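You operate a simulated robot arm through the tools that you are given. There is no shell and no other tool. Be economical: measure what you need, move in short steps, check, and stop when the job is done.

You run a simulated robot arm. Do the job below in one go: nothing can be reset, and whatever is moved stays where it is left.

## Task
Feed the tab card's count of tabs into the bin marked sleeves.
Fine: stand it on the marked spot, open the tab gate, shut it after, and put the bin back in its bay.

The check looks at the end state, three seconds after you hand in, the way a careful person would. Anything else that was tipped, shoved, dropped, spilled or broken makes it a failure.

## Robot
A 7-joint arm with a two-finger parallel gripper, fixed in place. Base frame: the origin is at the foot of the arm, x ahead of it, y to its left, z up. Units: mm, rad, N and s.
With the tool pointing down near the work surface it reaches from about 240 to 680 mm from the base axis. Its first joint turns from -1.152 to 1.152 rad. Payload 2.4 kg.
Tool frame: the origin (TCP) lies between the finger pads and is the grasp point; the fingertips stand 30 mm ahead of it; z points along the fingers, y is the line along which they close. The gripper opens to 94 mm. The fingers are 28 mm wide and 10 mm thick; the gripper's body (50 by 96 mm) begins 55 mm behind the TCP.
Orientation is that of the tool frame in the base frame, as [roll, pitch, yaw] about the fixed x, y, z axes, in that order (R = Rz(yaw) Ry(pitch) Rx(roll)). With the fingers straight down and closing along the base's y, the tool's x points along the base's -x, its y along +y and its z along -z.

## Interface
- The arm moves only by the tool servo_tool. Its argument "motion" is a list of rows, each an object (a shift or turn left out is 0, a gripper value left out holds the last) with "hand": the gripper command, from -1 (fully open) to 1 (shut), values between in proportion; "linear": the shift along the tool's x, y, z in mm, a list of three; "delta_rot": the turn, a rotation vector about the tool's x, y, z in rad, a list of three. In form: [{"hand": hand, "linear": [x, y, z], "delta_rot": [rx, ry, rz]}, ...]. A call has 1 to 20 rows; each row shifts and turns the commanded pose from where the row before left it, along the tool's axes as they then stand. Rows are played at 5 a second. More than 50 mm and 0.15 rad between two rows, or a gripper value outside its range, and nothing of the call is played. Where a pose cannot be reached the arm comes as near as it can. A force on the tool above 40 N (or 10 N above the force at the start of the call, whichever is more), or a blocked arm, ends the call early, and 0.2 s more pass. The fingers move at their own pace (about 153 mm/s each) and stop on an object; they squeeze with about 43 N. The grip force told is the motor's: it shows also when the fingers shut on nothing. Time passes only in rows, and 0.2 s behind the last, so rows that do not move let the fingers close. The reply holds the time, the measured pose of the TCP, the force on the tool along the base axes, the opening and the grip force, in the units named above and with some noise.
- Cameras (640 x 400 px; columns grow to the right, rows downward): "scene" is fixed at [56.9, 492.8, 1452.9]; the picture's right is [-0.51, -0.86, 0.00], its down [-0.43, 0.26, -0.86] and it looks along [0.74, -0.44, -0.50] (base axes); focal length 309 px, centre (320, 200). "wrist" rides on the gripper at [76, 14, -103] in the tool frame; the picture's right is [-0.18, 0.98, 0.00], its down [-0.75, -0.14, -0.64] and it looks along [-0.63, -0.12, 0.77] (tool axes); focal length 243 px, centre (320, 200). There is no depth. A picture from a camera that has moved, and an enlarged one, comes with that camera's place and axes in the base frame and with its lens.
- capture(camera): a new picture of that camera. The clock stands still meanwhile.
- zoom(camera, box): a new picture of the part [left, top, right, bottom] of that camera's present view, enlarged. The clock stands still meanwhile.
- finish_job(): hands the job in; it is judged then, once.

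Work in short steps. Places have to be worked out from the pictures, the camera data and where the tool is seen: move nearer, look again, correct. Check each grasp and each placing, and mend what went wrong. You have 120 turns and 76 pictures in all, those below and enlarged ones among them. Open the gripper and draw the arm clear of the work before you hand the job in, unless the task says otherwise; then end with one line.

The tools are called after "Call:" by a JSON object that holds its "method" and its "body". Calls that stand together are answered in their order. servo_tool: Moves the arm, as the interface text tells. Its arguments: {"type":"object","properties":{"motion":{"type":"array","items":{"type":"object","properties":{"hand":{"type":"number"},"linear":{"type":"array","items":{"type":"number"}},"delta_rot":{"type":"array","items":{"type":"number"}}}}}},"required":["motion"]} The other tools are called the same way: capture (camera) takes a picture; zoom (camera, box) takes an enlarged picture of a part of a camera's view; finish_job () hands the job in.

At the start:

```text
time: 0.0
eef_pos: [349.0, 108.4, 1254.4]
ee_rot: [3.141, 0.001, -3.141]
ft_force: [-1.2, -0.6, -0.2]
finger_gap: 93.9
grasp_force: 0.0
```

scene: 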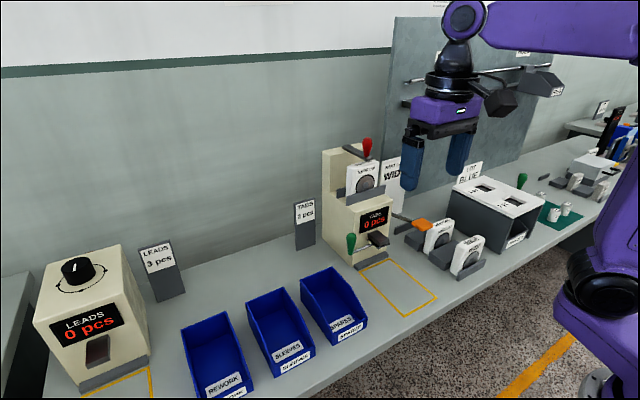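
wrist: 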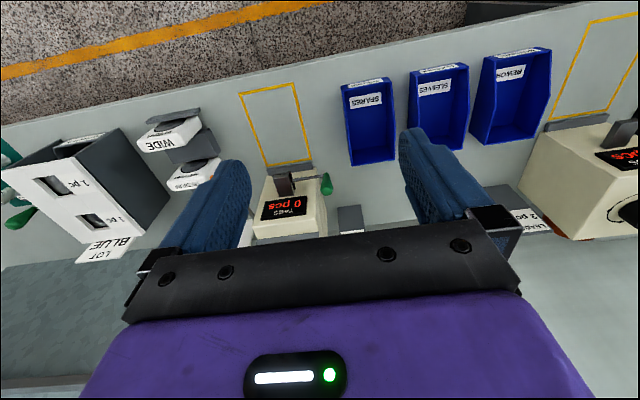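

The scene shows a tabs dispenser with levers, cards and bins. I zoom in on the details first.

Call:
{"method": "zoom", "body": {"camera": "scene", "box": [280, 120, 440, 320]}}

Call:
{"method": "zoom", "body": {"camera": "scene", "box": [170, 180, 380, 400]}}

Call:
{"method": "zoom", "body": {"camera": "scene", "box": [380, 120, 640, 290]}}

Call:
{"method": "zoom", "body": {"camera": "wrist", "box": [220, 60, 380, 260]}}

```text
2.00 times, centred on (360, 220) of scene
camera zoom: at [56.9, 492.8, 1452.9], right [-0.51, -0.86, 0.0], down [-0.43, 0.26, -0.86], along [0.74, -0.44, -0.5], focal length 618 px, centre (240, 160)
```

zoom: 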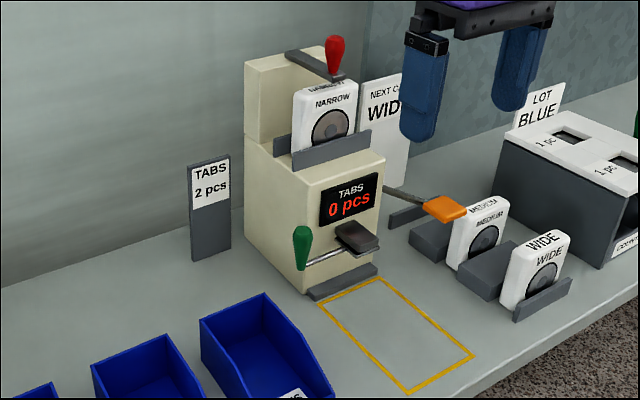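

```text
1.82 times, centred on (275, 290) of scene
camera zoom: at [56.9, 492.8, 1452.9], right [-0.51, -0.86, 0.0], down [-0.43, 0.26, -0.86], along [0.74, -0.44, -0.5], focal length 562 px, centre (402, 36)
```

zoom: 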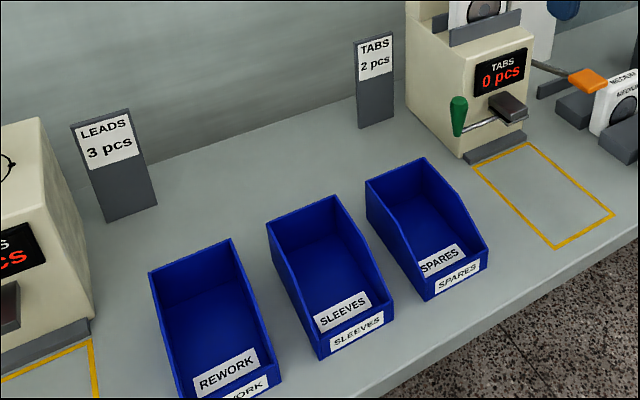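

```text
2.35 times, centred on (510, 205) of scene
camera zoom: at [56.9, 492.8, 1452.9], right [-0.51, -0.86, 0.0], down [-0.43, 0.26, -0.86], along [0.74, -0.44, -0.5], focal length 727 px, centre (-127, 188)
```

zoom: 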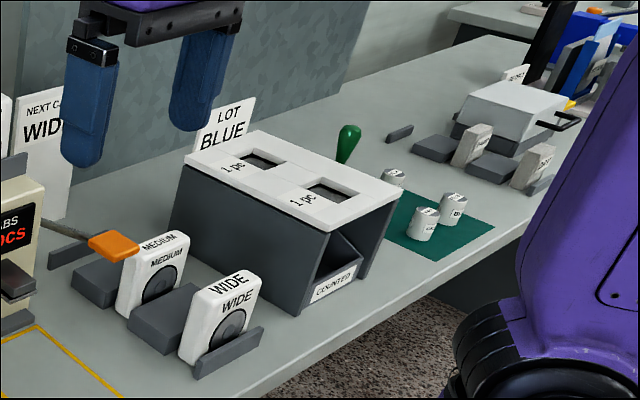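

```text
2.00 times, centred on (300, 160) of wrist
camera zoom: at [274.0, 123.8, 1357.4], right [0.18, 0.98, 0.0], down [0.75, -0.14, 0.64], along [0.63, -0.12, -0.77], focal length 485 px, centre (360, 280)
```

zoom: 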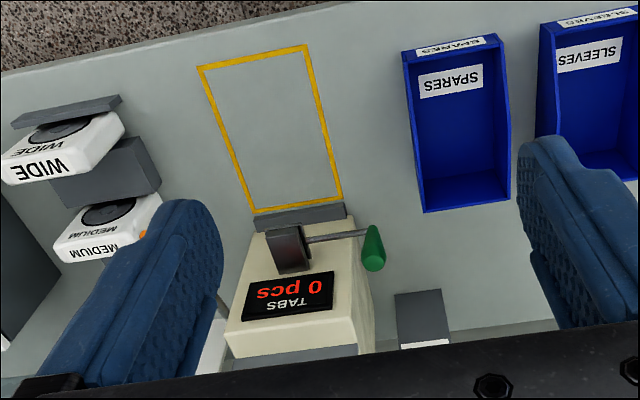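

The spot is near (498,-24) and the sleeves bin spans roughly y 285–382 with its front at x≈430. I move the wrist camera to look at the bins closer.

Call:
{"method": "servo_tool", "body": {"motion": [{"linear": [8, 35, 26], "hand": 0.1}, {"linear": [8, 35, 26]}, {"linear": [8, 35, 26]}, {"linear": [8, 35, 26]}, {"linear": [8, 35, 26]}, {"linear": [8, 35, 26]}, {}]}}

Call:
{"method": "capture", "body": {"camera": "wrist"}}

```text
time: 1.6
eef_pos: [302.8, 323.8, 1093.9]
ee_rot: [3.141, 0.001, 3.141]
ft_force: [-0.5, -0.7, 0.4]
finger_gap: 42.0
grasp_force: 0.0
```

```text
69 pictures are left
camera wrist: at [227.5, 338.0, 1197.1], right [0.18, 0.98, 0.0], down [0.75, -0.14, 0.64], along [0.63, -0.12, -0.77], focal length 243 px, centre (320, 200)
```

wrist: 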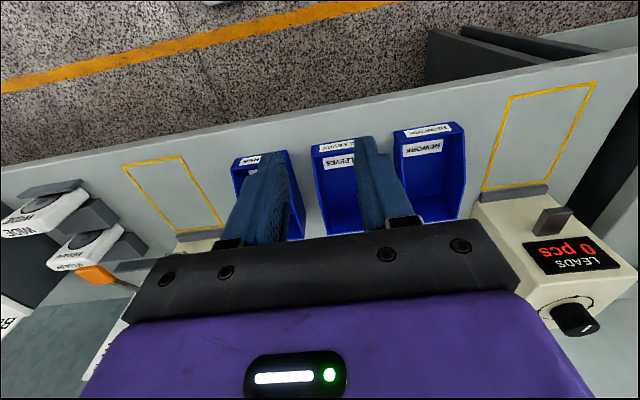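

The gripper blocks the bins; I back off toward the base and sideways for a clear view.

Call:
{"method": "servo_tool", "body": {"motion": [{"linear": [15, 20, 20]}, {"linear": [15, 20, 20]}, {"linear": [15, 20, 20]}, {}]}}

Call:
{"method": "capture", "body": {"camera": "wrist"}}

```text
time: 2.6
eef_pos: [255.9, 381.2, 1037.1]
ee_rot: [-3.142, 0.001, -3.141]
ft_force: [0.5, -0.7, -0.4]
finger_gap: 42.5
grasp_force: 0.2
```

```text
68 pictures are left
camera wrist: at [180.7, 395.5, 1139.3], right [0.18, 0.98, 0.0], down [0.75, -0.14, 0.64], along [0.63, -0.12, -0.77], focal length 243 px, centre (320, 200)
```

wrist: 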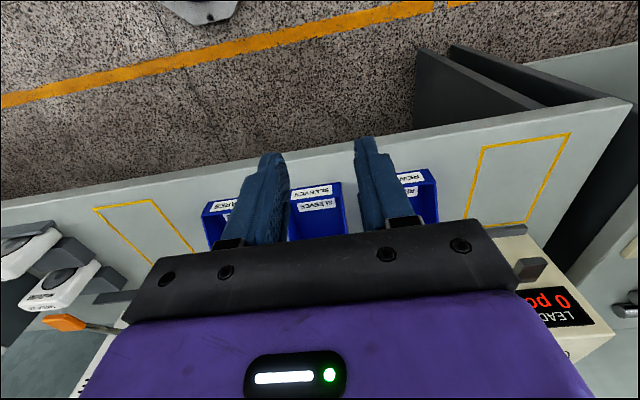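

I need the camera over the bins, so I move forward instead.

Call:
{"method": "servo_tool", "body": {"motion": [{"linear": [-43, -9, -9]}, {"linear": [-43, -9, -9]}, {"linear": [-43, -9, -9]}, {"linear": [-43, -9, -9]}, {"linear": [-43, -9, -9]}, {}]}}

Call:
{"method": "capture", "body": {"camera": "wrist"}}

```text
time: 4.0
eef_pos: [476.0, 332.6, 1084.1]
ee_rot: [3.142, -0.001, 3.141]
ft_force: [1.4, 0.1, -0.4]
finger_gap: 42.2
grasp_force: 0.0
```

```text
67 pictures are left
camera wrist: at [400.3, 347.6, 1187.3], right [0.18, 0.98, 0.0], down [0.75, -0.14, 0.64], along [0.63, -0.12, -0.77], focal length 243 px, centre (320, 200)
```

wrist: 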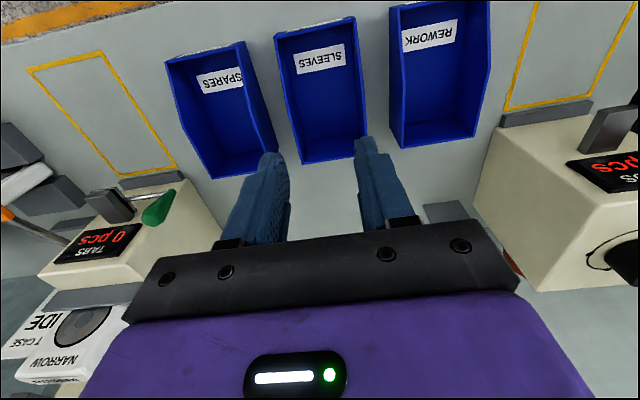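

Now the bin is in clear view; I zoom to measure it.

Call:
{"method": "zoom", "body": {"camera": "wrist", "box": [150, 0, 410, 190]}}

Call:
{"method": "zoom", "body": {"camera": "scene", "box": [230, 250, 380, 400]}}

Call:
{"method": "zoom", "body": {"camera": "wrist", "box": [0, 160, 240, 310]}}

```text
2.11 times, centred on (280, 95) of wrist
camera zoom: at [400.3, 347.6, 1187.3], right [0.18, 0.98, 0.0], down [0.75, -0.14, 0.64], along [0.63, -0.12, -0.77], focal length 511 px, centre (404, 421)
```

zoom: 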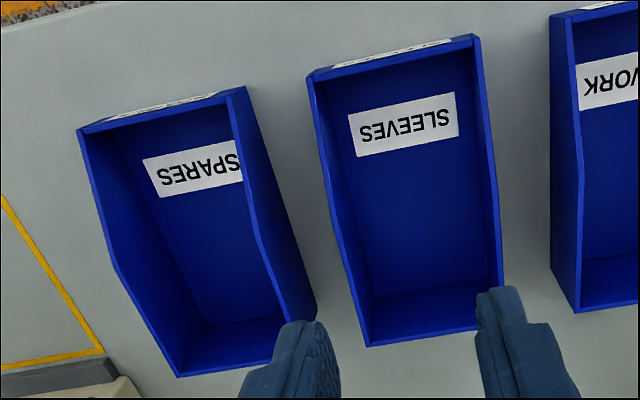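

```text
2.67 times, centred on (305, 325) of scene
camera zoom: at [57.0, 492.8, 1452.9], right [-0.51, -0.86, 0.0], down [-0.43, 0.26, -0.86], along [0.74, -0.44, -0.5], focal length 824 px, centre (360, -133)
```

zoom: 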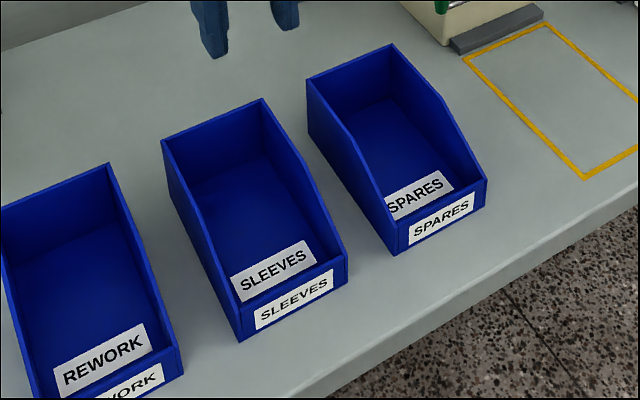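

```text
2.67 times, centred on (120, 235) of wrist
camera zoom: at [400.3, 347.6, 1187.3], right [0.18, 0.98, 0.0], down [0.75, -0.14, 0.64], along [0.63, -0.12, -0.77], focal length 647 px, centre (853, 107)
```

zoom: 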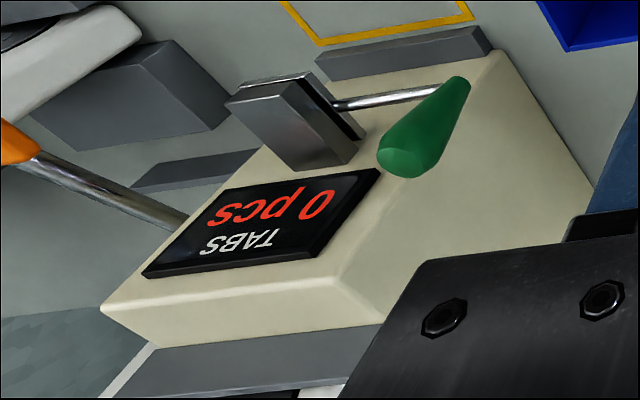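

Sleeves bin: x 428–578, y 287–386, height about 85 (top z≈885). Before gripping, I look closely at the chute and gate.

Call:
{"method": "zoom", "body": {"camera": "scene", "box": [320, 190, 440, 290]}}

Call:
{"method": "servo_tool", "body": {"motion": [{"linear": [0, -45, 0]}, {"linear": [0, -45, 0]}, {"linear": [0, -45, 0]}, {"linear": [0, -45, 0]}, {"linear": [0, -45, 0]}, {"linear": [0, -45, 0]}, {}]}}

Call:
{"method": "capture", "body": {"camera": "wrist"}}

```text
4.00 times, centred on (380, 240) of scene
camera zoom: at [57.0, 492.8, 1452.9], right [-0.51, -0.86, 0.0], down [-0.43, 0.26, -0.86], along [0.74, -0.44, -0.5], focal length 1236 px, centre (80, 40)
```

zoom: 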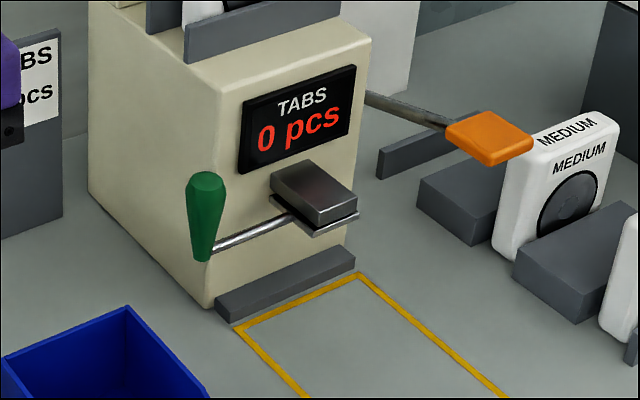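

```text
time: 5.6
eef_pos: [473.1, 64.1, 1085.0]
ee_rot: [3.14, -0.001, -3.141]
ft_force: [0.6, -0.2, -0.7]
finger_gap: 42.3
grasp_force: 0.0
```

```text
62 pictures are left
camera wrist: at [397.6, 78.3, 1187.3], right [0.18, 0.98, 0.0], down [0.75, -0.14, 0.64], along [0.63, -0.12, -0.77], focal length 243 px, centre (320, 200)
```

wrist: 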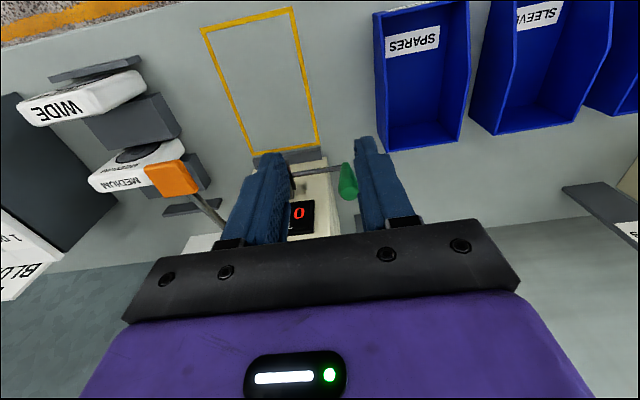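

Call:
{"method": "zoom", "body": {"camera": "wrist", "box": [230, 120, 390, 240]}}

```text
3.33 times, centred on (310, 180) of wrist
camera zoom: at [397.6, 78.3, 1187.3], right [0.18, 0.98, 0.0], down [0.75, -0.14, 0.64], along [0.63, -0.12, -0.77], focal length 809 px, centre (353, 267)
```

zoom: 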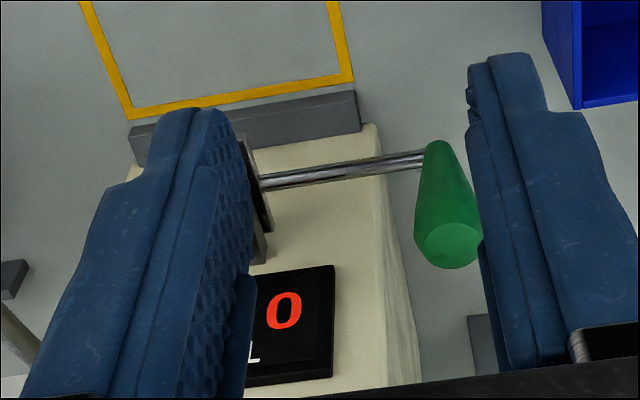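

The knob stands at about (585,78), z 890–957, with its rod at z≈892 running to a plate under the spout. I lower and shift left for a better parallax view of the spout.

Call:
{"method": "servo_tool", "body": {"motion": [{"linear": [-12, 42, 20]}, {"linear": [-12, 42, 20]}, {"linear": [-2, 0, 35]}, {}]}}

Call:
{"method": "zoom", "body": {"camera": "wrist", "box": [40, 80, 280, 230]}}

```text
time: 6.6
eef_pos: [499.2, 147.3, 1011.8]
ee_rot: [3.141, 0.0, -3.141]
ft_force: [0.6, 1.0, 0.1]
finger_gap: 42.5
grasp_force: 0.0
```

```text
2.67 times, centred on (160, 155) of wrist
camera zoom: at [423.2, 161.4, 1114.4], right [0.18, 0.98, 0.0], down [0.75, -0.14, 0.64], along [0.63, -0.12, -0.77], focal length 647 px, centre (747, 320)
```

zoom: 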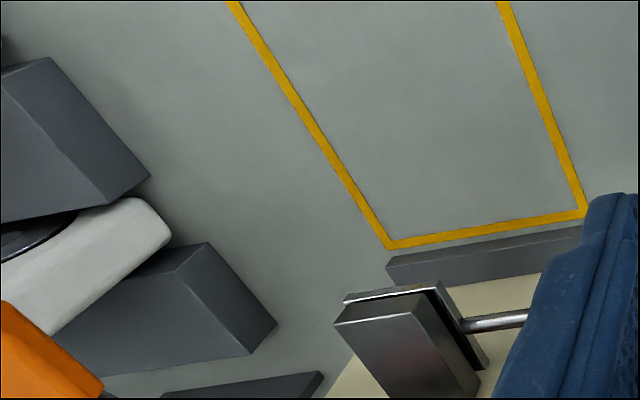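

The plate spans x≈561–610, y −41..1 at z≈892, overhanging the spot's back edge (x≈591). To see the outlet underside, I tilt the tool forward, which puts the wrist camera underneath looking up.

Call:
{"method": "servo_tool", "body": {"motion": [{"linear": [10, -20, 0], "delta_rot": [0, -0.141, 0]}, {"delta_rot": [0, -0.141, 0]}, {"delta_rot": [0, -0.141, 0]}, {"delta_rot": [0, -0.141, 0]}, {"delta_rot": [0, -0.141, 0]}, {"delta_rot": [0, -0.141, 0]}, {"delta_rot": [0, -0.141, 0]}, {"delta_rot": [0, -0.141, 0]}, {}]}}

Call:
{"method": "capture", "body": {"camera": "wrist"}}

```text
time: 8.6
eef_pos: [484.6, 110.9, 1004.4]
ee_rot: [-2.983, 1.014, -3.059]
ft_force: [-0.4, -0.1, -0.3]
finger_gap: 42.3
grasp_force: 0.1
out of reach, approached as far as the arm can: row 5, 6
```

```text
59 pictures are left
camera wrist: at [359.1, 130.8, 992.6], right [0.15, 0.99, 0.07], down [-0.16, -0.05, 0.99], along [0.98, -0.16, 0.15], focal length 243 px, centre (320, 200)
```

wrist: 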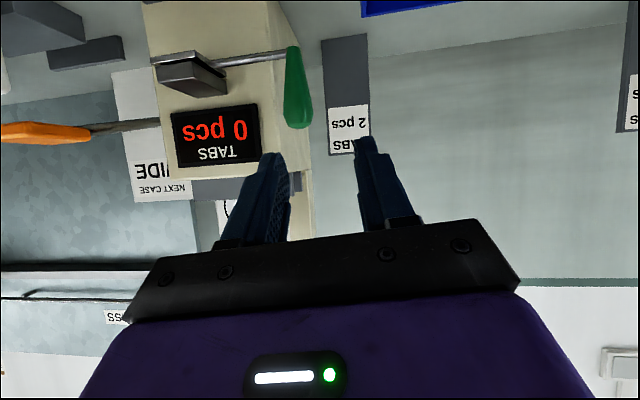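

Good, reachable. I shift right, then down to look under the spout.

Call:
{"method": "servo_tool", "body": {"motion": [{"linear": [1.7, -43.2, 3.9]}, {"linear": [1.7, -43.2, 3.9]}, {"linear": [1.7, -43.2, 3.9]}, {"linear": [28.7, 3, 17.5]}, {"linear": [28.7, 3, 17.5]}, {"linear": [28.7, 3, 17.5]}, {"linear": [28.7, 3, 17.5]}, {}]}}

Call:
{"method": "capture", "body": {"camera": "wrist"}}

```text
time: 9.7
eef_pos: [517.5, -69.2, 958.7]
ee_rot: [-2.976, 1.011, 3.094]
ft_force: [-3.7, 15.0, 2.5]
finger_gap: 35.4
grasp_force: 0.0
out of reach, approached as far as the arm can: row 1, 2
stopped in row 5: the force on the tool passed its limit (the readings are from after the stop); the commanded pose is now the measured one
```

```text
58 pictures are left
camera wrist: at [396.1, -32.0, 945.8], right [0.28, 0.96, 0.07], down [-0.16, -0.03, 0.99], along [0.95, -0.29, 0.14], focal length 243 px, centre (320, 200)
```

wrist: 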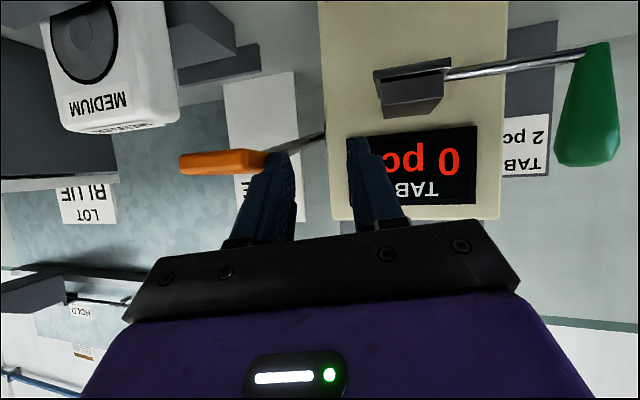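

The left finger touched the orange paddle. I back off in +y immediately and check it.

Call:
{"method": "servo_tool", "body": {"motion": [{"linear": [0, 15, 0]}, {"linear": [0, 20, 0]}, {"linear": [0, 20, -10]}, {}]}}

Call:
{"method": "capture", "body": {"camera": "wrist"}}

Call:
{"method": "zoom", "body": {"camera": "scene", "box": [320, 120, 480, 290]}}

```text
time: 10.7
eef_pos: [518.5, -18.6, 956.7]
ee_rot: [-2.976, 1.011, 3.081]
ft_force: [0.0, -0.4, -0.1]
finger_gap: 42.3
grasp_force: 0.1
```

```text
57 pictures are left
camera wrist: at [397.9, 19.4, 945.6], right [0.29, 0.95, 0.07], down [-0.16, -0.02, 0.99], along [0.94, -0.3, 0.14], focal length 243 px, centre (320, 200)
```

wrist: 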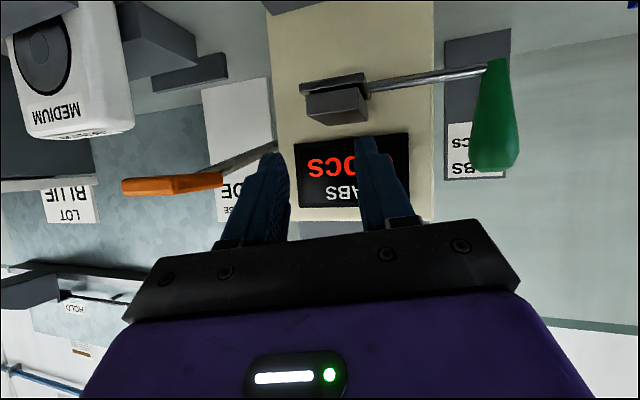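

```text
2.35 times, centred on (400, 205) of scene
camera zoom: at [56.9, 492.9, 1452.9], right [-0.51, -0.86, 0.0], down [-0.43, 0.26, -0.86], along [0.74, -0.44, -0.5], focal length 727 px, centre (132, 188)
```

zoom: 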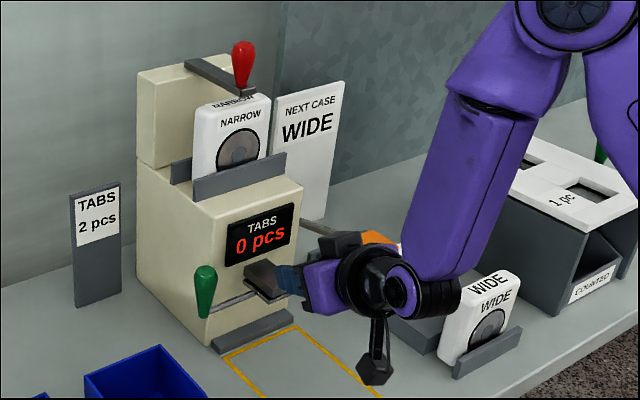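

Paddle looks about in place and nothing dispensed. Now straight down and slightly back to look under the spout.

Call:
{"method": "servo_tool", "body": {"motion": [{"linear": [21.7, 4.6, 6.9]}, {"linear": [21.7, 4.6, 6.9]}, {"linear": [21.7, 4.6, 6.9]}, {"linear": [21.7, 4.6, 6.9]}, {}]}}

Call:
{"method": "capture", "body": {"camera": "wrist"}}

```text
time: 11.9
eef_pos: [502.0, -3.1, 868.3]
ee_rot: [-2.979, 1.012, 3.079]
ft_force: [-0.7, 0.4, 0.0]
finger_gap: 41.9
grasp_force: 0.1
```

```text
55 pictures are left
camera wrist: at [379.8, 35.0, 857.2], right [0.29, 0.95, 0.07], down [-0.16, -0.03, 0.99], along [0.94, -0.3, 0.14], focal length 243 px, centre (320, 200)
```

wrist: 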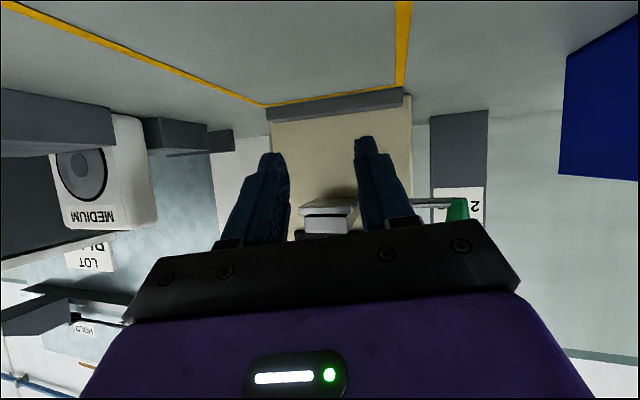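

Call:
{"method": "zoom", "body": {"camera": "wrist", "box": [270, 80, 490, 240]}}

```text
2.50 times, centred on (380, 160) of wrist
camera zoom: at [379.8, 35.0, 857.2], right [0.29, 0.95, 0.07], down [-0.16, -0.03, 0.99], along [0.94, -0.3, 0.14], focal length 606 px, centre (170, 300)
```

zoom: 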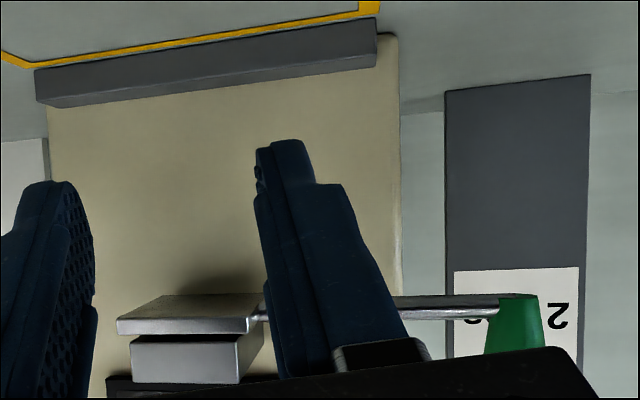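

Plate underside is at z≈890, bin top ≈885, so it slides beneath. I raise and rotate the tool back to vertical.

Call:
{"method": "servo_tool", "body": {"motion": [{"linear": [-22.7, -3.6, -19.9]}, {"linear": [-22.7, -3.6, -19.9]}, {"linear": [-22.7, -3.6, -19.9]}, {"linear": [-22.7, -3.6, -19.9]}, {"linear": [-10, 0, -10], "delta_rot": [0, 0.126, 0]}, {"linear": [-10, 0, -10], "delta_rot": [0, 0.126, 0]}, {"linear": [-10, 0, -10], "delta_rot": [0, 0.126, 0]}, {"delta_rot": [0, 0.126, 0]}, {"delta_rot": [0, 0.126, 0]}, {"delta_rot": [0, 0.126, 0]}, {"delta_rot": [0, 0.126, 0]}, {"delta_rot": [0, 0.126, 0]}, {}]}}

Call:
{"method": "zoom", "body": {"camera": "scene", "box": [320, 190, 440, 290]}}

```text
time: 14.7
eef_pos: [477.4, 2.4, 1029.3]
ee_rot: [-3.056, 0.009, 2.943]
ft_force: [0.5, 0.2, 0.1]
finger_gap: 42.5
grasp_force: 0.1
```

```text
4.00 times, centred on (380, 240) of scene
camera zoom: at [57.0, 492.8, 1452.9], right [-0.51, -0.86, 0.0], down [-0.43, 0.26, -0.86], along [0.74, -0.44, -0.5], focal length 1236 px, centre (80, 40)
```

zoom: 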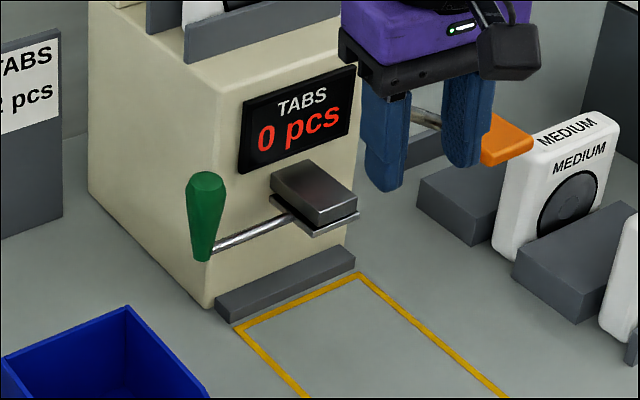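

Orange paddle is unchanged. I straighten the tool and head over to the sleeves bin's right wall.

Call:
{"method": "servo_tool", "body": {"motion": [{"delta_rot": [-0.0855, 0, 0]}, {"delta_rot": [0, 0, -0.1]}, {"delta_rot": [0, 0, -0.1]}, {"linear": [-3, 40, 0]}, {"linear": [-3, 40, 0]}, {"linear": [-3, 40, 0]}, {"linear": [-3, 40, 0]}, {"linear": [-3, 40, 0]}, {"linear": [-3, 40, 0]}, {"linear": [-3, 40, 0]}, {}]}}

Call:
{"method": "capture", "body": {"camera": "wrist"}}

```text
time: 17.1
eef_pos: [499.2, 281.9, 1029.1]
ee_rot: [-3.138, 0.007, 3.141]
ft_force: [-0.5, 0.3, -0.4]
finger_gap: 42.6
grasp_force: 0.0
```

```text
52 pictures are left
camera wrist: at [423.5, 295.4, 1130.8], right [0.18, 0.98, 0.0], down [0.75, -0.14, 0.65], along [0.64, -0.12, -0.76], focal length 243 px, centre (320, 200)
```

wrist: 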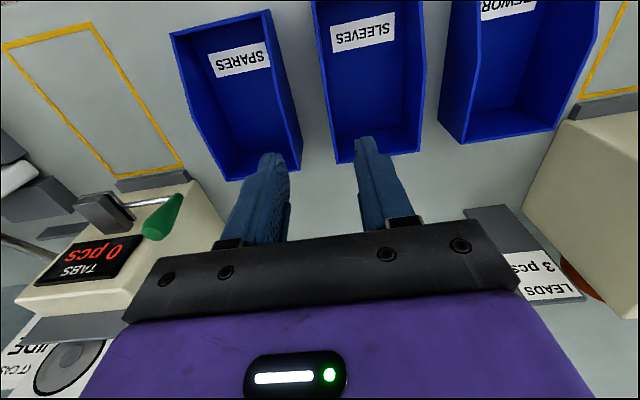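

Call:
{"method": "zoom", "body": {"camera": "wrist", "box": [280, 0, 460, 180]}}

```text
2.22 times, centred on (370, 90) of wrist
camera zoom: at [423.5, 295.4, 1130.8], right [0.18, 0.98, 0.0], down [0.75, -0.14, 0.65], along [0.64, -0.12, -0.76], focal length 539 px, centre (209, 444)
```

zoom: 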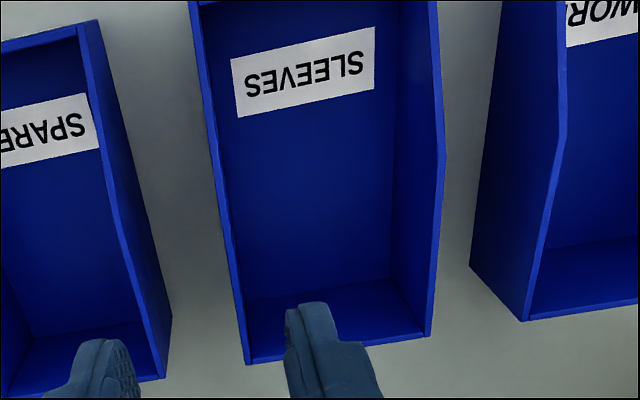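

Right wall outer face is y≈287, back x≈579. I descend with the fingers straddling that wall, stopping just above it.

Call:
{"method": "servo_tool", "body": {"motion": [{"linear": [-7, 2.4, 34]}, {"linear": [-7, 2.4, 34]}, {"linear": [-7, 2.4, 34]}, {}]}}

Call:
{"method": "capture", "body": {"camera": "wrist"}}

Call:
{"method": "zoom", "body": {"camera": "scene", "box": [220, 230, 380, 400]}}

```text
time: 18.1
eef_pos: [518.4, 290.6, 927.7]
ee_rot: [-3.138, 0.011, 3.141]
ft_force: [0.2, -0.4, 0.4]
finger_gap: 42.0
grasp_force: 0.0
```

```text
50 pictures are left
camera wrist: at [443.0, 304.5, 1030.3], right [0.18, 0.98, 0.0], down [0.75, -0.14, 0.65], along [0.64, -0.12, -0.76], focal length 243 px, centre (320, 200)
```

wrist: 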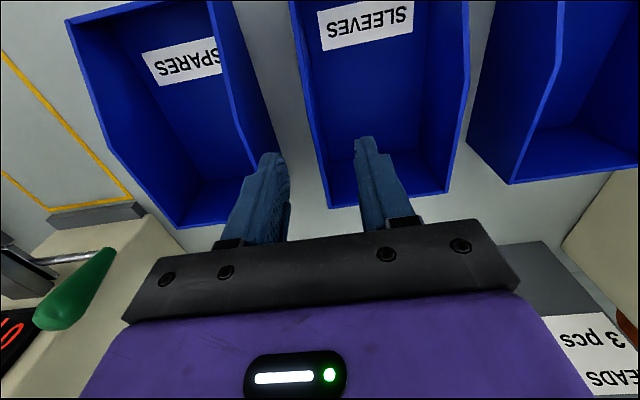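

```text
2.35 times, centred on (300, 315) of scene
camera zoom: at [57.0, 492.8, 1452.9], right [-0.51, -0.86, 0.0], down [-0.43, 0.26, -0.86], along [0.74, -0.44, -0.5], focal length 727 px, centre (367, -71)
```

zoom: 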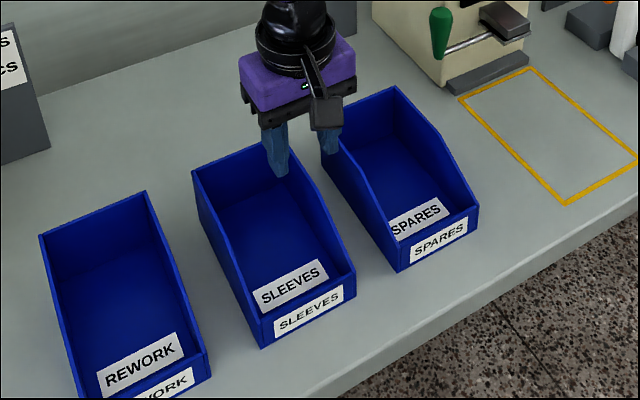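

Fingers straddle the wall with clearance on both sides. I descend to TCP z≈873.

Call:
{"method": "servo_tool", "body": {"motion": [{"linear": [0, -1, 20]}, {"linear": [0, 0, 20]}, {"linear": [0, 0, 15]}, {}]}}

Call:
{"method": "zoom", "body": {"camera": "scene", "box": [220, 230, 380, 400]}}

```text
time: 19.1
eef_pos: [520.2, 286.4, 873.7]
ee_rot: [-3.139, 0.009, -3.138]
ft_force: [-0.1, 0.5, 0.1]
finger_gap: 42.6
grasp_force: 0.1
```

```text
2.35 times, centred on (300, 315) of scene
camera zoom: at [57.0, 492.8, 1452.9], right [-0.51, -0.86, 0.0], down [-0.43, 0.26, -0.86], along [0.74, -0.44, -0.5], focal length 727 px, centre (367, -71)
```

zoom: 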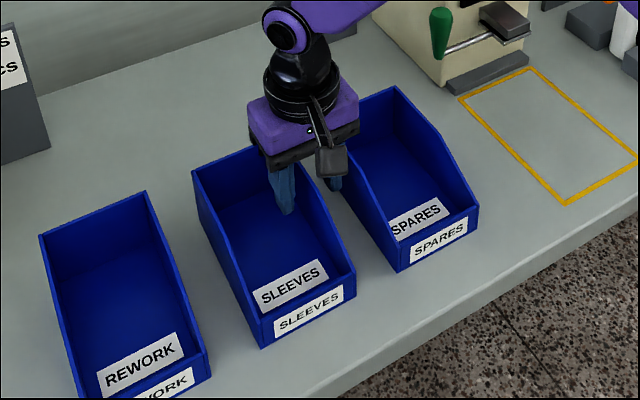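

Good straddle. Close the gripper.

Call:
{"method": "servo_tool", "body": {"motion": [{"hand": 0.6}, {"hand": 0.8}, {"hand": 1}, {}, {}]}}

```text
time: 20.3
eef_pos: [519.2, 286.4, 872.8]
ee_rot: [-3.139, 0.009, 3.141]
ft_force: [0.6, -1.0, 0.2]
finger_gap: 7.7
grasp_force: 41.6
```

Gripped (gap 7.7). I lift a little and check.

Call:
{"method": "servo_tool", "body": {"motion": [{"linear": [0, 0, -10]}, {"linear": [0, 0, -15]}, {"linear": [0, 0, -15]}, {}]}}

Call:
{"method": "zoom", "body": {"camera": "scene", "box": [220, 230, 380, 400]}}

```text
time: 21.3
eef_pos: [518.8, 287.1, 913.4]
ee_rot: [-3.137, 0.008, -3.141]
ft_force: [0.2, -0.4, -1.4]
finger_gap: 7.9
grasp_force: 41.3
```

```text
2.35 times, centred on (300, 315) of scene
camera zoom: at [57.0, 492.9, 1452.9], right [-0.51, -0.86, 0.0], down [-0.43, 0.26, -0.86], along [0.74, -0.44, -0.5], focal length 727 px, centre (367, -71)
```

zoom: 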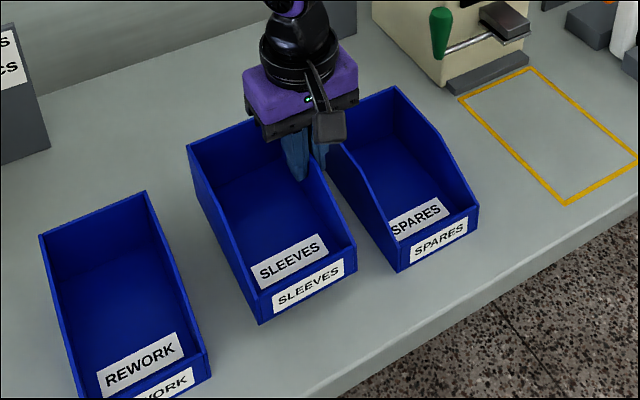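

It lifts level, but recomputing the orange paddle gives about (519,−110,966), which the hand would hit with a right-wall grip. I set the bin back down and will grip the left wall instead.

Call:
{"method": "servo_tool", "body": {"motion": [{"linear": [0, 0, 15]}, {"linear": [0, 0, 15]}, {"linear": [0, 0, 9.5]}, {}, {"hand": 0.8}, {"hand": 0.4}, {"hand": 0.1}, {}, {"linear": [0, 0, -30]}, {"linear": [0, 0, -40]}, {"linear": [0, 30, -10]}, {"linear": [0, 35, 0]}, {"linear": [0, 32, 0]}, {}]}}

Call:
{"method": "capture", "body": {"camera": "wrist"}}

```text
time: 24.3
eef_pos: [517.6, 386.5, 955.4]
ee_rot: [-3.137, 0.008, -3.14]
ft_force: [0.0, -0.4, 0.8]
finger_gap: 42.2
grasp_force: 0.1
```

```text
46 pictures are left
camera wrist: at [440.8, 401.0, 1057.0], right [0.18, 0.98, 0.0], down [0.75, -0.14, 0.65], along [0.64, -0.12, -0.76], focal length 243 px, centre (320, 200)
```

wrist: 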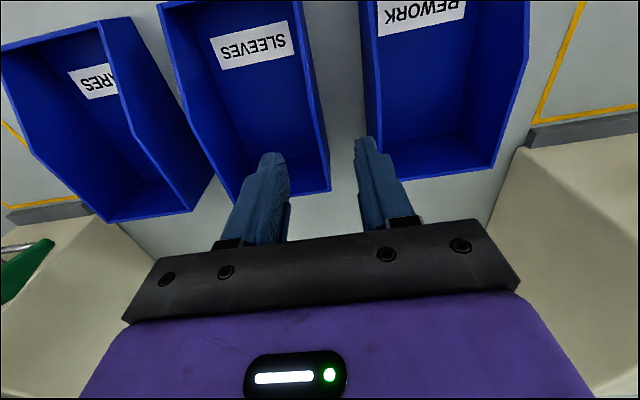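

Left wall centre is y≈383 and full height starts at x≈486. I descend at x≈505.

Call:
{"method": "servo_tool", "body": {"motion": [{"linear": [6, -2, 27]}, {"linear": [6, -2, 27]}, {"linear": [0, 0, 28]}, {}]}}

Call:
{"method": "capture", "body": {"camera": "wrist"}}

```text
time: 25.3
eef_pos: [507.0, 379.9, 872.5]
ee_rot: [-3.14, 0.009, -3.139]
ft_force: [-0.7, 0.4, 0.3]
finger_gap: 42.3
grasp_force: 0.0
```

```text
45 pictures are left
camera wrist: at [431.7, 394.8, 975.1], right [0.18, 0.98, 0.0], down [0.75, -0.14, 0.65], along [0.64, -0.12, -0.76], focal length 243 px, centre (320, 200)
```

wrist: 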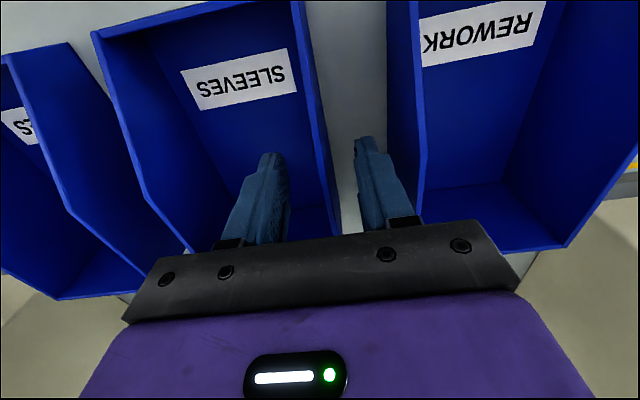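

Straddled, wall a bit left of centre; I shift 2.5 mm and close.

Call:
{"method": "servo_tool", "body": {"motion": [{"linear": [0, 2.5, 0]}, {"hand": 0.6}, {"hand": 0.8}, {"hand": 1}, {}, {}]}}

Call:
{"method": "zoom", "body": {"camera": "scene", "box": [220, 230, 380, 400]}}

```text
time: 26.7
eef_pos: [509.2, 383.9, 873.7]
ee_rot: [-3.138, 0.01, -3.141]
ft_force: [-0.2, 0.2, -0.1]
finger_gap: 7.4
grasp_force: 41.2
```

```text
2.35 times, centred on (300, 315) of scene
camera zoom: at [57.0, 492.9, 1452.9], right [-0.51, -0.86, 0.0], down [-0.43, 0.26, -0.86], along [0.74, -0.44, -0.5], focal length 727 px, centre (367, -71)
```

zoom: 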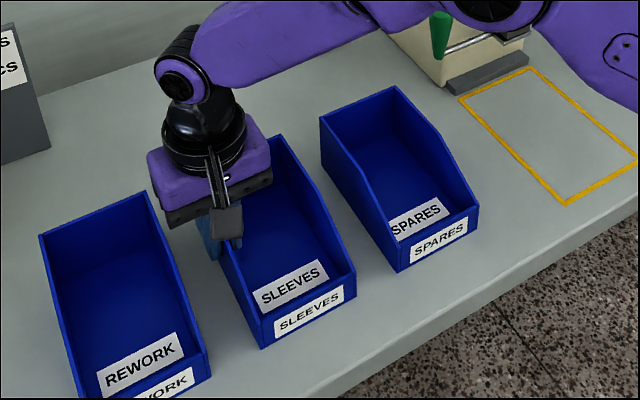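

Bin unmoved and gripped. Lift to z≈1010, pull back in x, and carry over to the spot.

Call:
{"method": "servo_tool", "body": {"motion": [{"linear": [0, 0, -20]}, {"linear": [0, 0, -30]}, {"linear": [0, 0, -30]}, {"linear": [0, 0, -30]}, {"linear": [10, 0, -27]}, {"linear": [15, -25, 0]}, {"linear": [12, -35, 0]}, {"linear": [0, -40, 0]}, {"linear": [0, -40, 0]}, {"linear": [0, -40, 0]}, {"linear": [0, -40, 0]}, {"linear": [0, -40, 0]}, {"linear": [0, -40, 0]}, {"linear": [0, -35, 0]}, {"linear": [0, -22.5, 0]}, {}]}}

Call:
{"method": "capture", "body": {"camera": "wrist"}}

Call:
{"method": "capture", "body": {"camera": "scene"}}

```text
time: 30.1
eef_pos: [470.0, 25.2, 1009.8]
ee_rot: [-3.139, 0.009, -3.139]
ft_force: [0.4, -0.3, -0.9]
finger_gap: 7.4
grasp_force: 41.9
```

```text
43 pictures are left
camera wrist: at [393.9, 40.5, 1110.9], right [0.18, 0.98, 0.0], down [0.75, -0.14, 0.65], along [0.64, -0.12, -0.76], focal length 243 px, centre (320, 200)
```

wrist: 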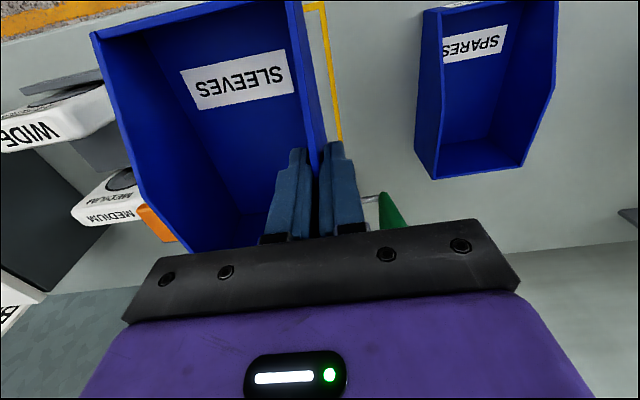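

```text
42 pictures are left
```

scene: 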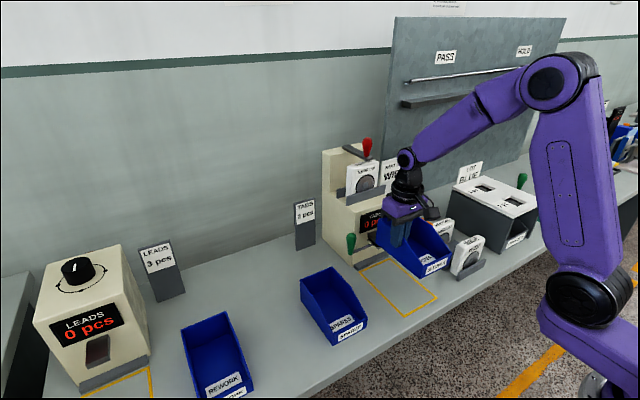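

Clear of the paddle. I lower to about 6 mm above the table, still in front of the spout.

Call:
{"method": "servo_tool", "body": {"motion": [{"linear": [0, 0, 30]}, {"linear": [0, 0, 30]}, {"linear": [0, 0, 30]}, {"linear": [0, 0, 25]}, {"linear": [0, 0, 15]}, {}]}}

Call:
{"method": "zoom", "body": {"camera": "scene", "box": [320, 190, 460, 310]}}

Call:
{"method": "capture", "body": {"camera": "wrist"}}

```text
time: 31.5
eef_pos: [470.8, 25.4, 877.6]
ee_rot: [-3.138, 0.008, -3.141]
ft_force: [0.7, 0.6, -0.2]
finger_gap: 7.6
grasp_force: 42.1
```

```text
3.33 times, centred on (390, 250) of scene
camera zoom: at [57.0, 492.8, 1452.9], right [-0.51, -0.86, 0.0], down [-0.43, 0.26, -0.86], along [0.74, -0.44, -0.5], focal length 1030 px, centre (87, 33)
```

zoom: 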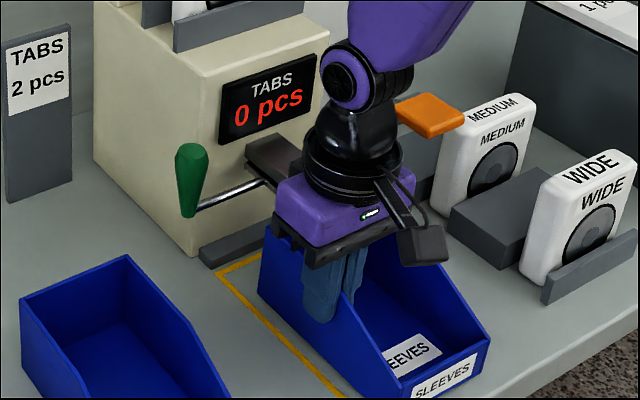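

```text
40 pictures are left
camera wrist: at [394.7, 39.7, 980.7], right [0.18, 0.98, 0.0], down [0.75, -0.14, 0.65], along [0.64, -0.12, -0.76], focal length 243 px, centre (320, 200)
```

wrist: 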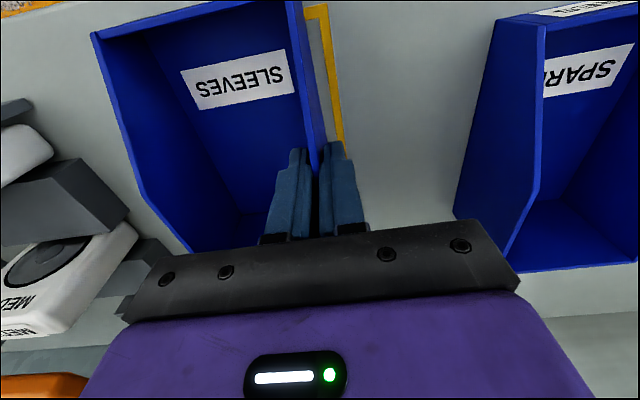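

I lower to the table and slide the bin forward under the spout.

Call:
{"method": "servo_tool", "body": {"motion": [{"linear": [0, 0, 3.8]}, {}, {"linear": [-10, 0, 0]}, {"linear": [-10, 0, 0]}, {"linear": [-10, 0, 0]}, {"linear": [-7, 0, 0]}, {"linear": [-6, 0, 0]}, {}]}}

Call:
{"method": "zoom", "body": {"camera": "scene", "box": [320, 190, 460, 310]}}

```text
time: 33.3
eef_pos: [513.0, 25.2, 875.1]
ee_rot: [-3.138, 0.01, -3.141]
ft_force: [-0.5, -0.1, -1.1]
finger_gap: 7.7
grasp_force: 41.9
```

```text
3.33 times, centred on (390, 250) of scene
camera zoom: at [57.0, 492.8, 1452.9], right [-0.51, -0.86, 0.0], down [-0.43, 0.26, -0.86], along [0.74, -0.44, -0.5], focal length 1030 px, centre (87, 33)
```

zoom: 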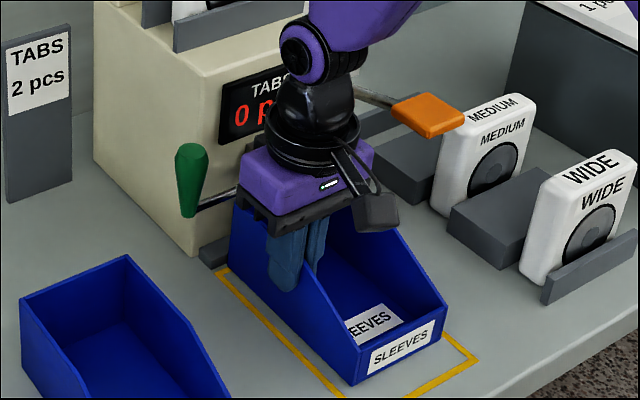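

No contact. The bin is at y −78..20; spot is −82..38, so I shift +6 in y, touch down and release.

Call:
{"method": "servo_tool", "body": {"motion": [{"linear": [0, 6, 0]}, {"linear": [0, 0, 1.2]}, {}, {"hand": 0.8}, {"hand": 0.5}, {"hand": 0.2}, {}]}}

Call:
{"method": "zoom", "body": {"camera": "scene", "box": [320, 190, 460, 310]}}

```text
time: 34.9
eef_pos: [513.3, 30.3, 873.3]
ee_rot: [-3.138, 0.01, 3.141]
ft_force: [0.8, 0.3, -0.2]
finger_gap: 37.4
grasp_force: 0.1
```

```text
3.33 times, centred on (390, 250) of scene
camera zoom: at [56.9, 492.8, 1452.9], right [-0.51, -0.86, 0.0], down [-0.43, 0.26, -0.86], along [0.74, -0.44, -0.5], focal length 1030 px, centre (87, 33)
```

zoom: 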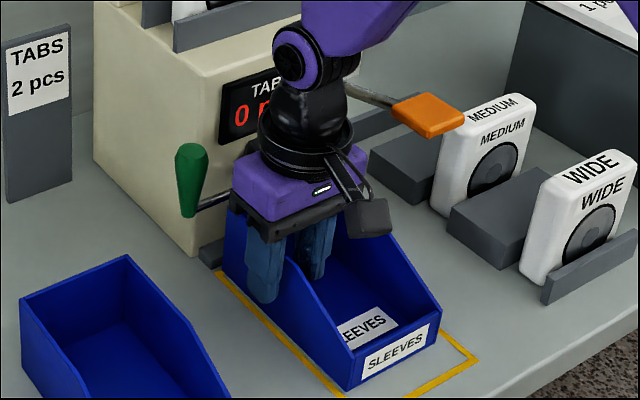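

Released. I raise straight up and look at the bin under the spout.

Call:
{"method": "servo_tool", "body": {"motion": [{"linear": [0, 0, -30]}, {"linear": [0, 0, -40]}, {"linear": [10, 15, -40]}, {"linear": [10, 35, -30]}, {"linear": [0, 40, -20]}, {}]}}

Call:
{"method": "zoom", "body": {"camera": "scene", "box": [320, 190, 460, 310]}}

Call:
{"method": "zoom", "body": {"camera": "wrist", "box": [60, 20, 320, 230]}}

```text
time: 36.3
eef_pos: [494.3, 123.3, 1032.7]
ee_rot: [-3.139, 0.009, -3.141]
ft_force: [0.6, 0.4, 0.4]
finger_gap: 37.5
grasp_force: 0.1
```

```text
3.33 times, centred on (390, 250) of scene
camera zoom: at [56.9, 492.9, 1452.9], right [-0.51, -0.86, 0.0], down [-0.43, 0.26, -0.86], along [0.74, -0.44, -0.5], focal length 1030 px, centre (87, 33)
```

zoom: 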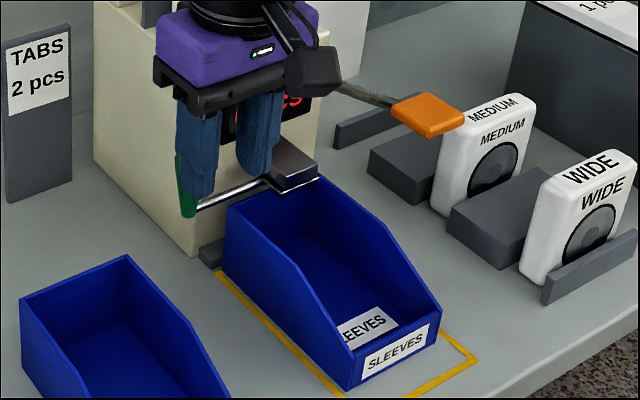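

```text
1.90 times, centred on (190, 125) of wrist
camera zoom: at [417.1, 136.8, 1135.3], right [0.18, 0.98, 0.0], down [0.75, -0.14, 0.65], along [0.64, -0.12, -0.76], focal length 462 px, centre (568, 343)
```

zoom: 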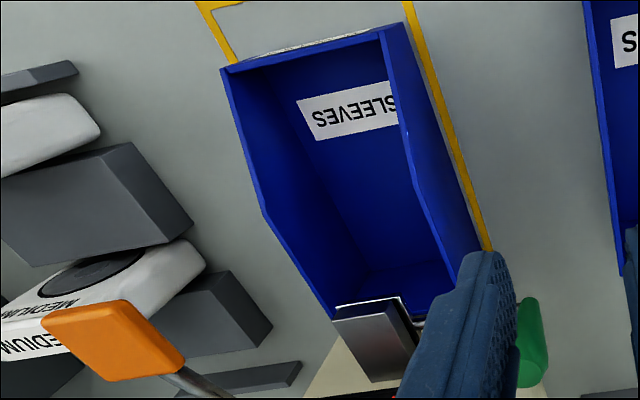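

The bin sits in the spot with the spout over its rear. Now I go above the green knob (≈(585,78)) with fingers open ~50 mm.

Call:
{"method": "servo_tool", "body": {"motion": [{"linear": [-30, -15, 0], "hand": -0.1}, {"linear": [-30, -15, 0]}, {"linear": [-31, -15, 0]}, {}]}}

Call:
{"method": "capture", "body": {"camera": "wrist"}}

Call:
{"method": "zoom", "body": {"camera": "scene", "box": [300, 150, 460, 310]}}

```text
time: 37.3
eef_pos: [585.2, 78.1, 1034.1]
ee_rot: [-3.137, 0.008, -3.14]
ft_force: [-0.6, 0.3, -0.5]
finger_gap: 52.1
grasp_force: 0.1
```

```text
35 pictures are left
camera wrist: at [508.8, 91.7, 1136.4], right [0.18, 0.98, 0.0], down [0.75, -0.14, 0.65], along [0.64, -0.12, -0.76], focal length 243 px, centre (320, 200)
```

wrist: 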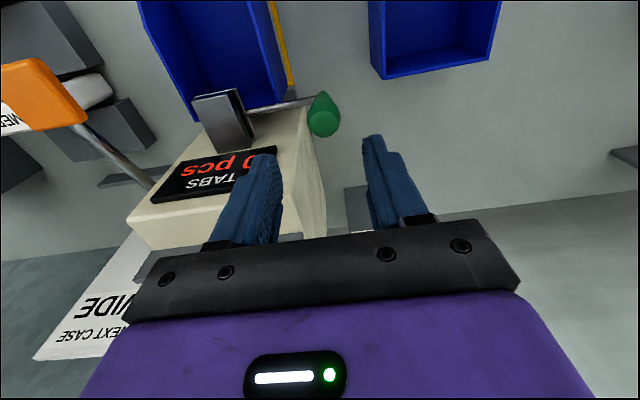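

```text
2.50 times, centred on (380, 230) of scene
camera zoom: at [57.0, 492.8, 1452.9], right [-0.51, -0.86, 0.0], down [-0.43, 0.26, -0.86], along [0.74, -0.44, -0.5], focal length 772 px, centre (170, 125)
```

zoom: 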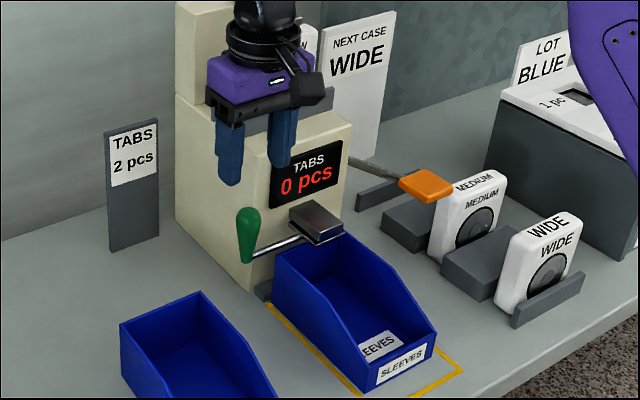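

The knob is at (583.5,80); I descend around it to TCP z≈938.

Call:
{"method": "servo_tool", "body": {"motion": [{"linear": [1, 1.5, 30]}, {"linear": [0.5, 0.5, 30]}, {"linear": [0, 0, 25]}, {"linear": [0, 0, 11]}, {}]}}

Call:
{"method": "zoom", "body": {"camera": "scene", "box": [320, 150, 440, 290]}}

Call:
{"method": "capture", "body": {"camera": "wrist"}}

```text
time: 38.5
eef_pos: [583.1, 79.9, 939.6]
ee_rot: [-3.139, 0.01, 3.141]
ft_force: [0.2, -0.6, -0.2]
finger_gap: 51.7
grasp_force: 0.0
```

```text
2.86 times, centred on (380, 220) of scene
camera zoom: at [57.0, 492.8, 1452.9], right [-0.51, -0.86, 0.0], down [-0.43, 0.26, -0.86], along [0.74, -0.44, -0.5], focal length 883 px, centre (149, 143)
```

zoom: 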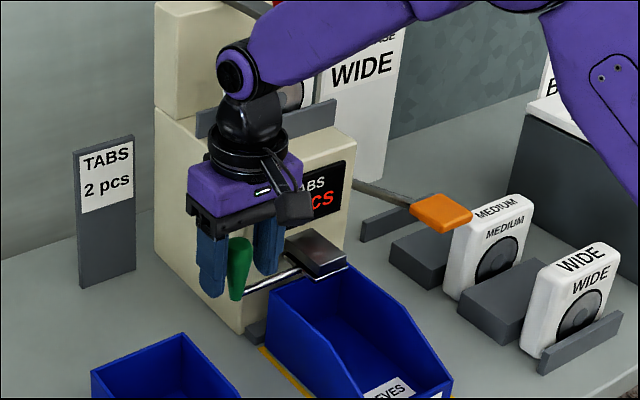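

```text
32 pictures are left
camera wrist: at [507.2, 93.6, 1041.4], right [0.18, 0.98, 0.0], down [0.75, -0.14, 0.65], along [0.64, -0.12, -0.76], focal length 243 px, centre (320, 200)
```

wrist: 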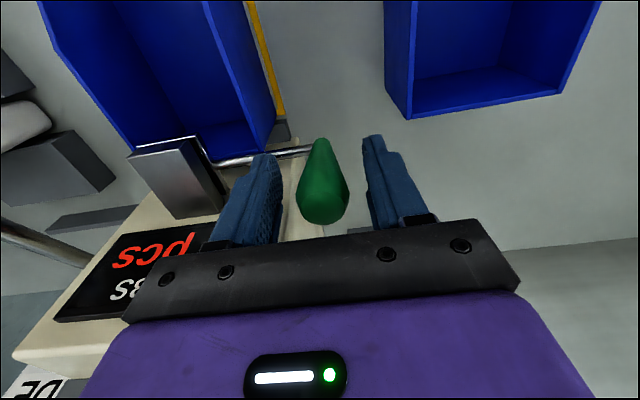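

The knob is centred between the fingers. I close on it.

Call:
{"method": "servo_tool", "body": {"motion": [{"hand": 0.3}, {"hand": 0.6}, {"hand": 1}, {}]}}

```text
time: 39.5
eef_pos: [583.0, 79.5, 939.9]
ee_rot: [-3.139, 0.01, -3.14]
ft_force: [0.4, 4.7, -2.4]
finger_gap: 26.5
grasp_force: 44.7
```

Gripped (26.5 mm). I try a small pull of 6 mm in +y and read forces.

Call:
{"method": "servo_tool", "body": {"motion": [{"linear": [0, 3, 0]}, {"linear": [0, 3, 0]}]}}

Call:
{"method": "zoom", "body": {"camera": "scene", "box": [320, 180, 440, 280]}}

```text
time: 40.1
eef_pos: [585.4, 85.4, 938.6]
ee_rot: [-3.137, 0.007, 3.14]
ft_force: [-8.9, -0.8, 11.4]
finger_gap: 26.5
grasp_force: 44.8
```

```text
4.00 times, centred on (380, 230) of scene
camera zoom: at [56.5, 492.8, 1452.9], right [-0.51, -0.86, 0.0], down [-0.43, 0.26, -0.86], along [0.74, -0.44, -0.5], focal length 1236 px, centre (80, 80)
```

zoom: 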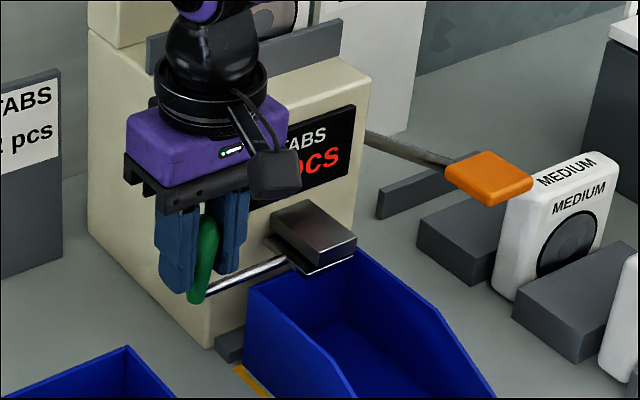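

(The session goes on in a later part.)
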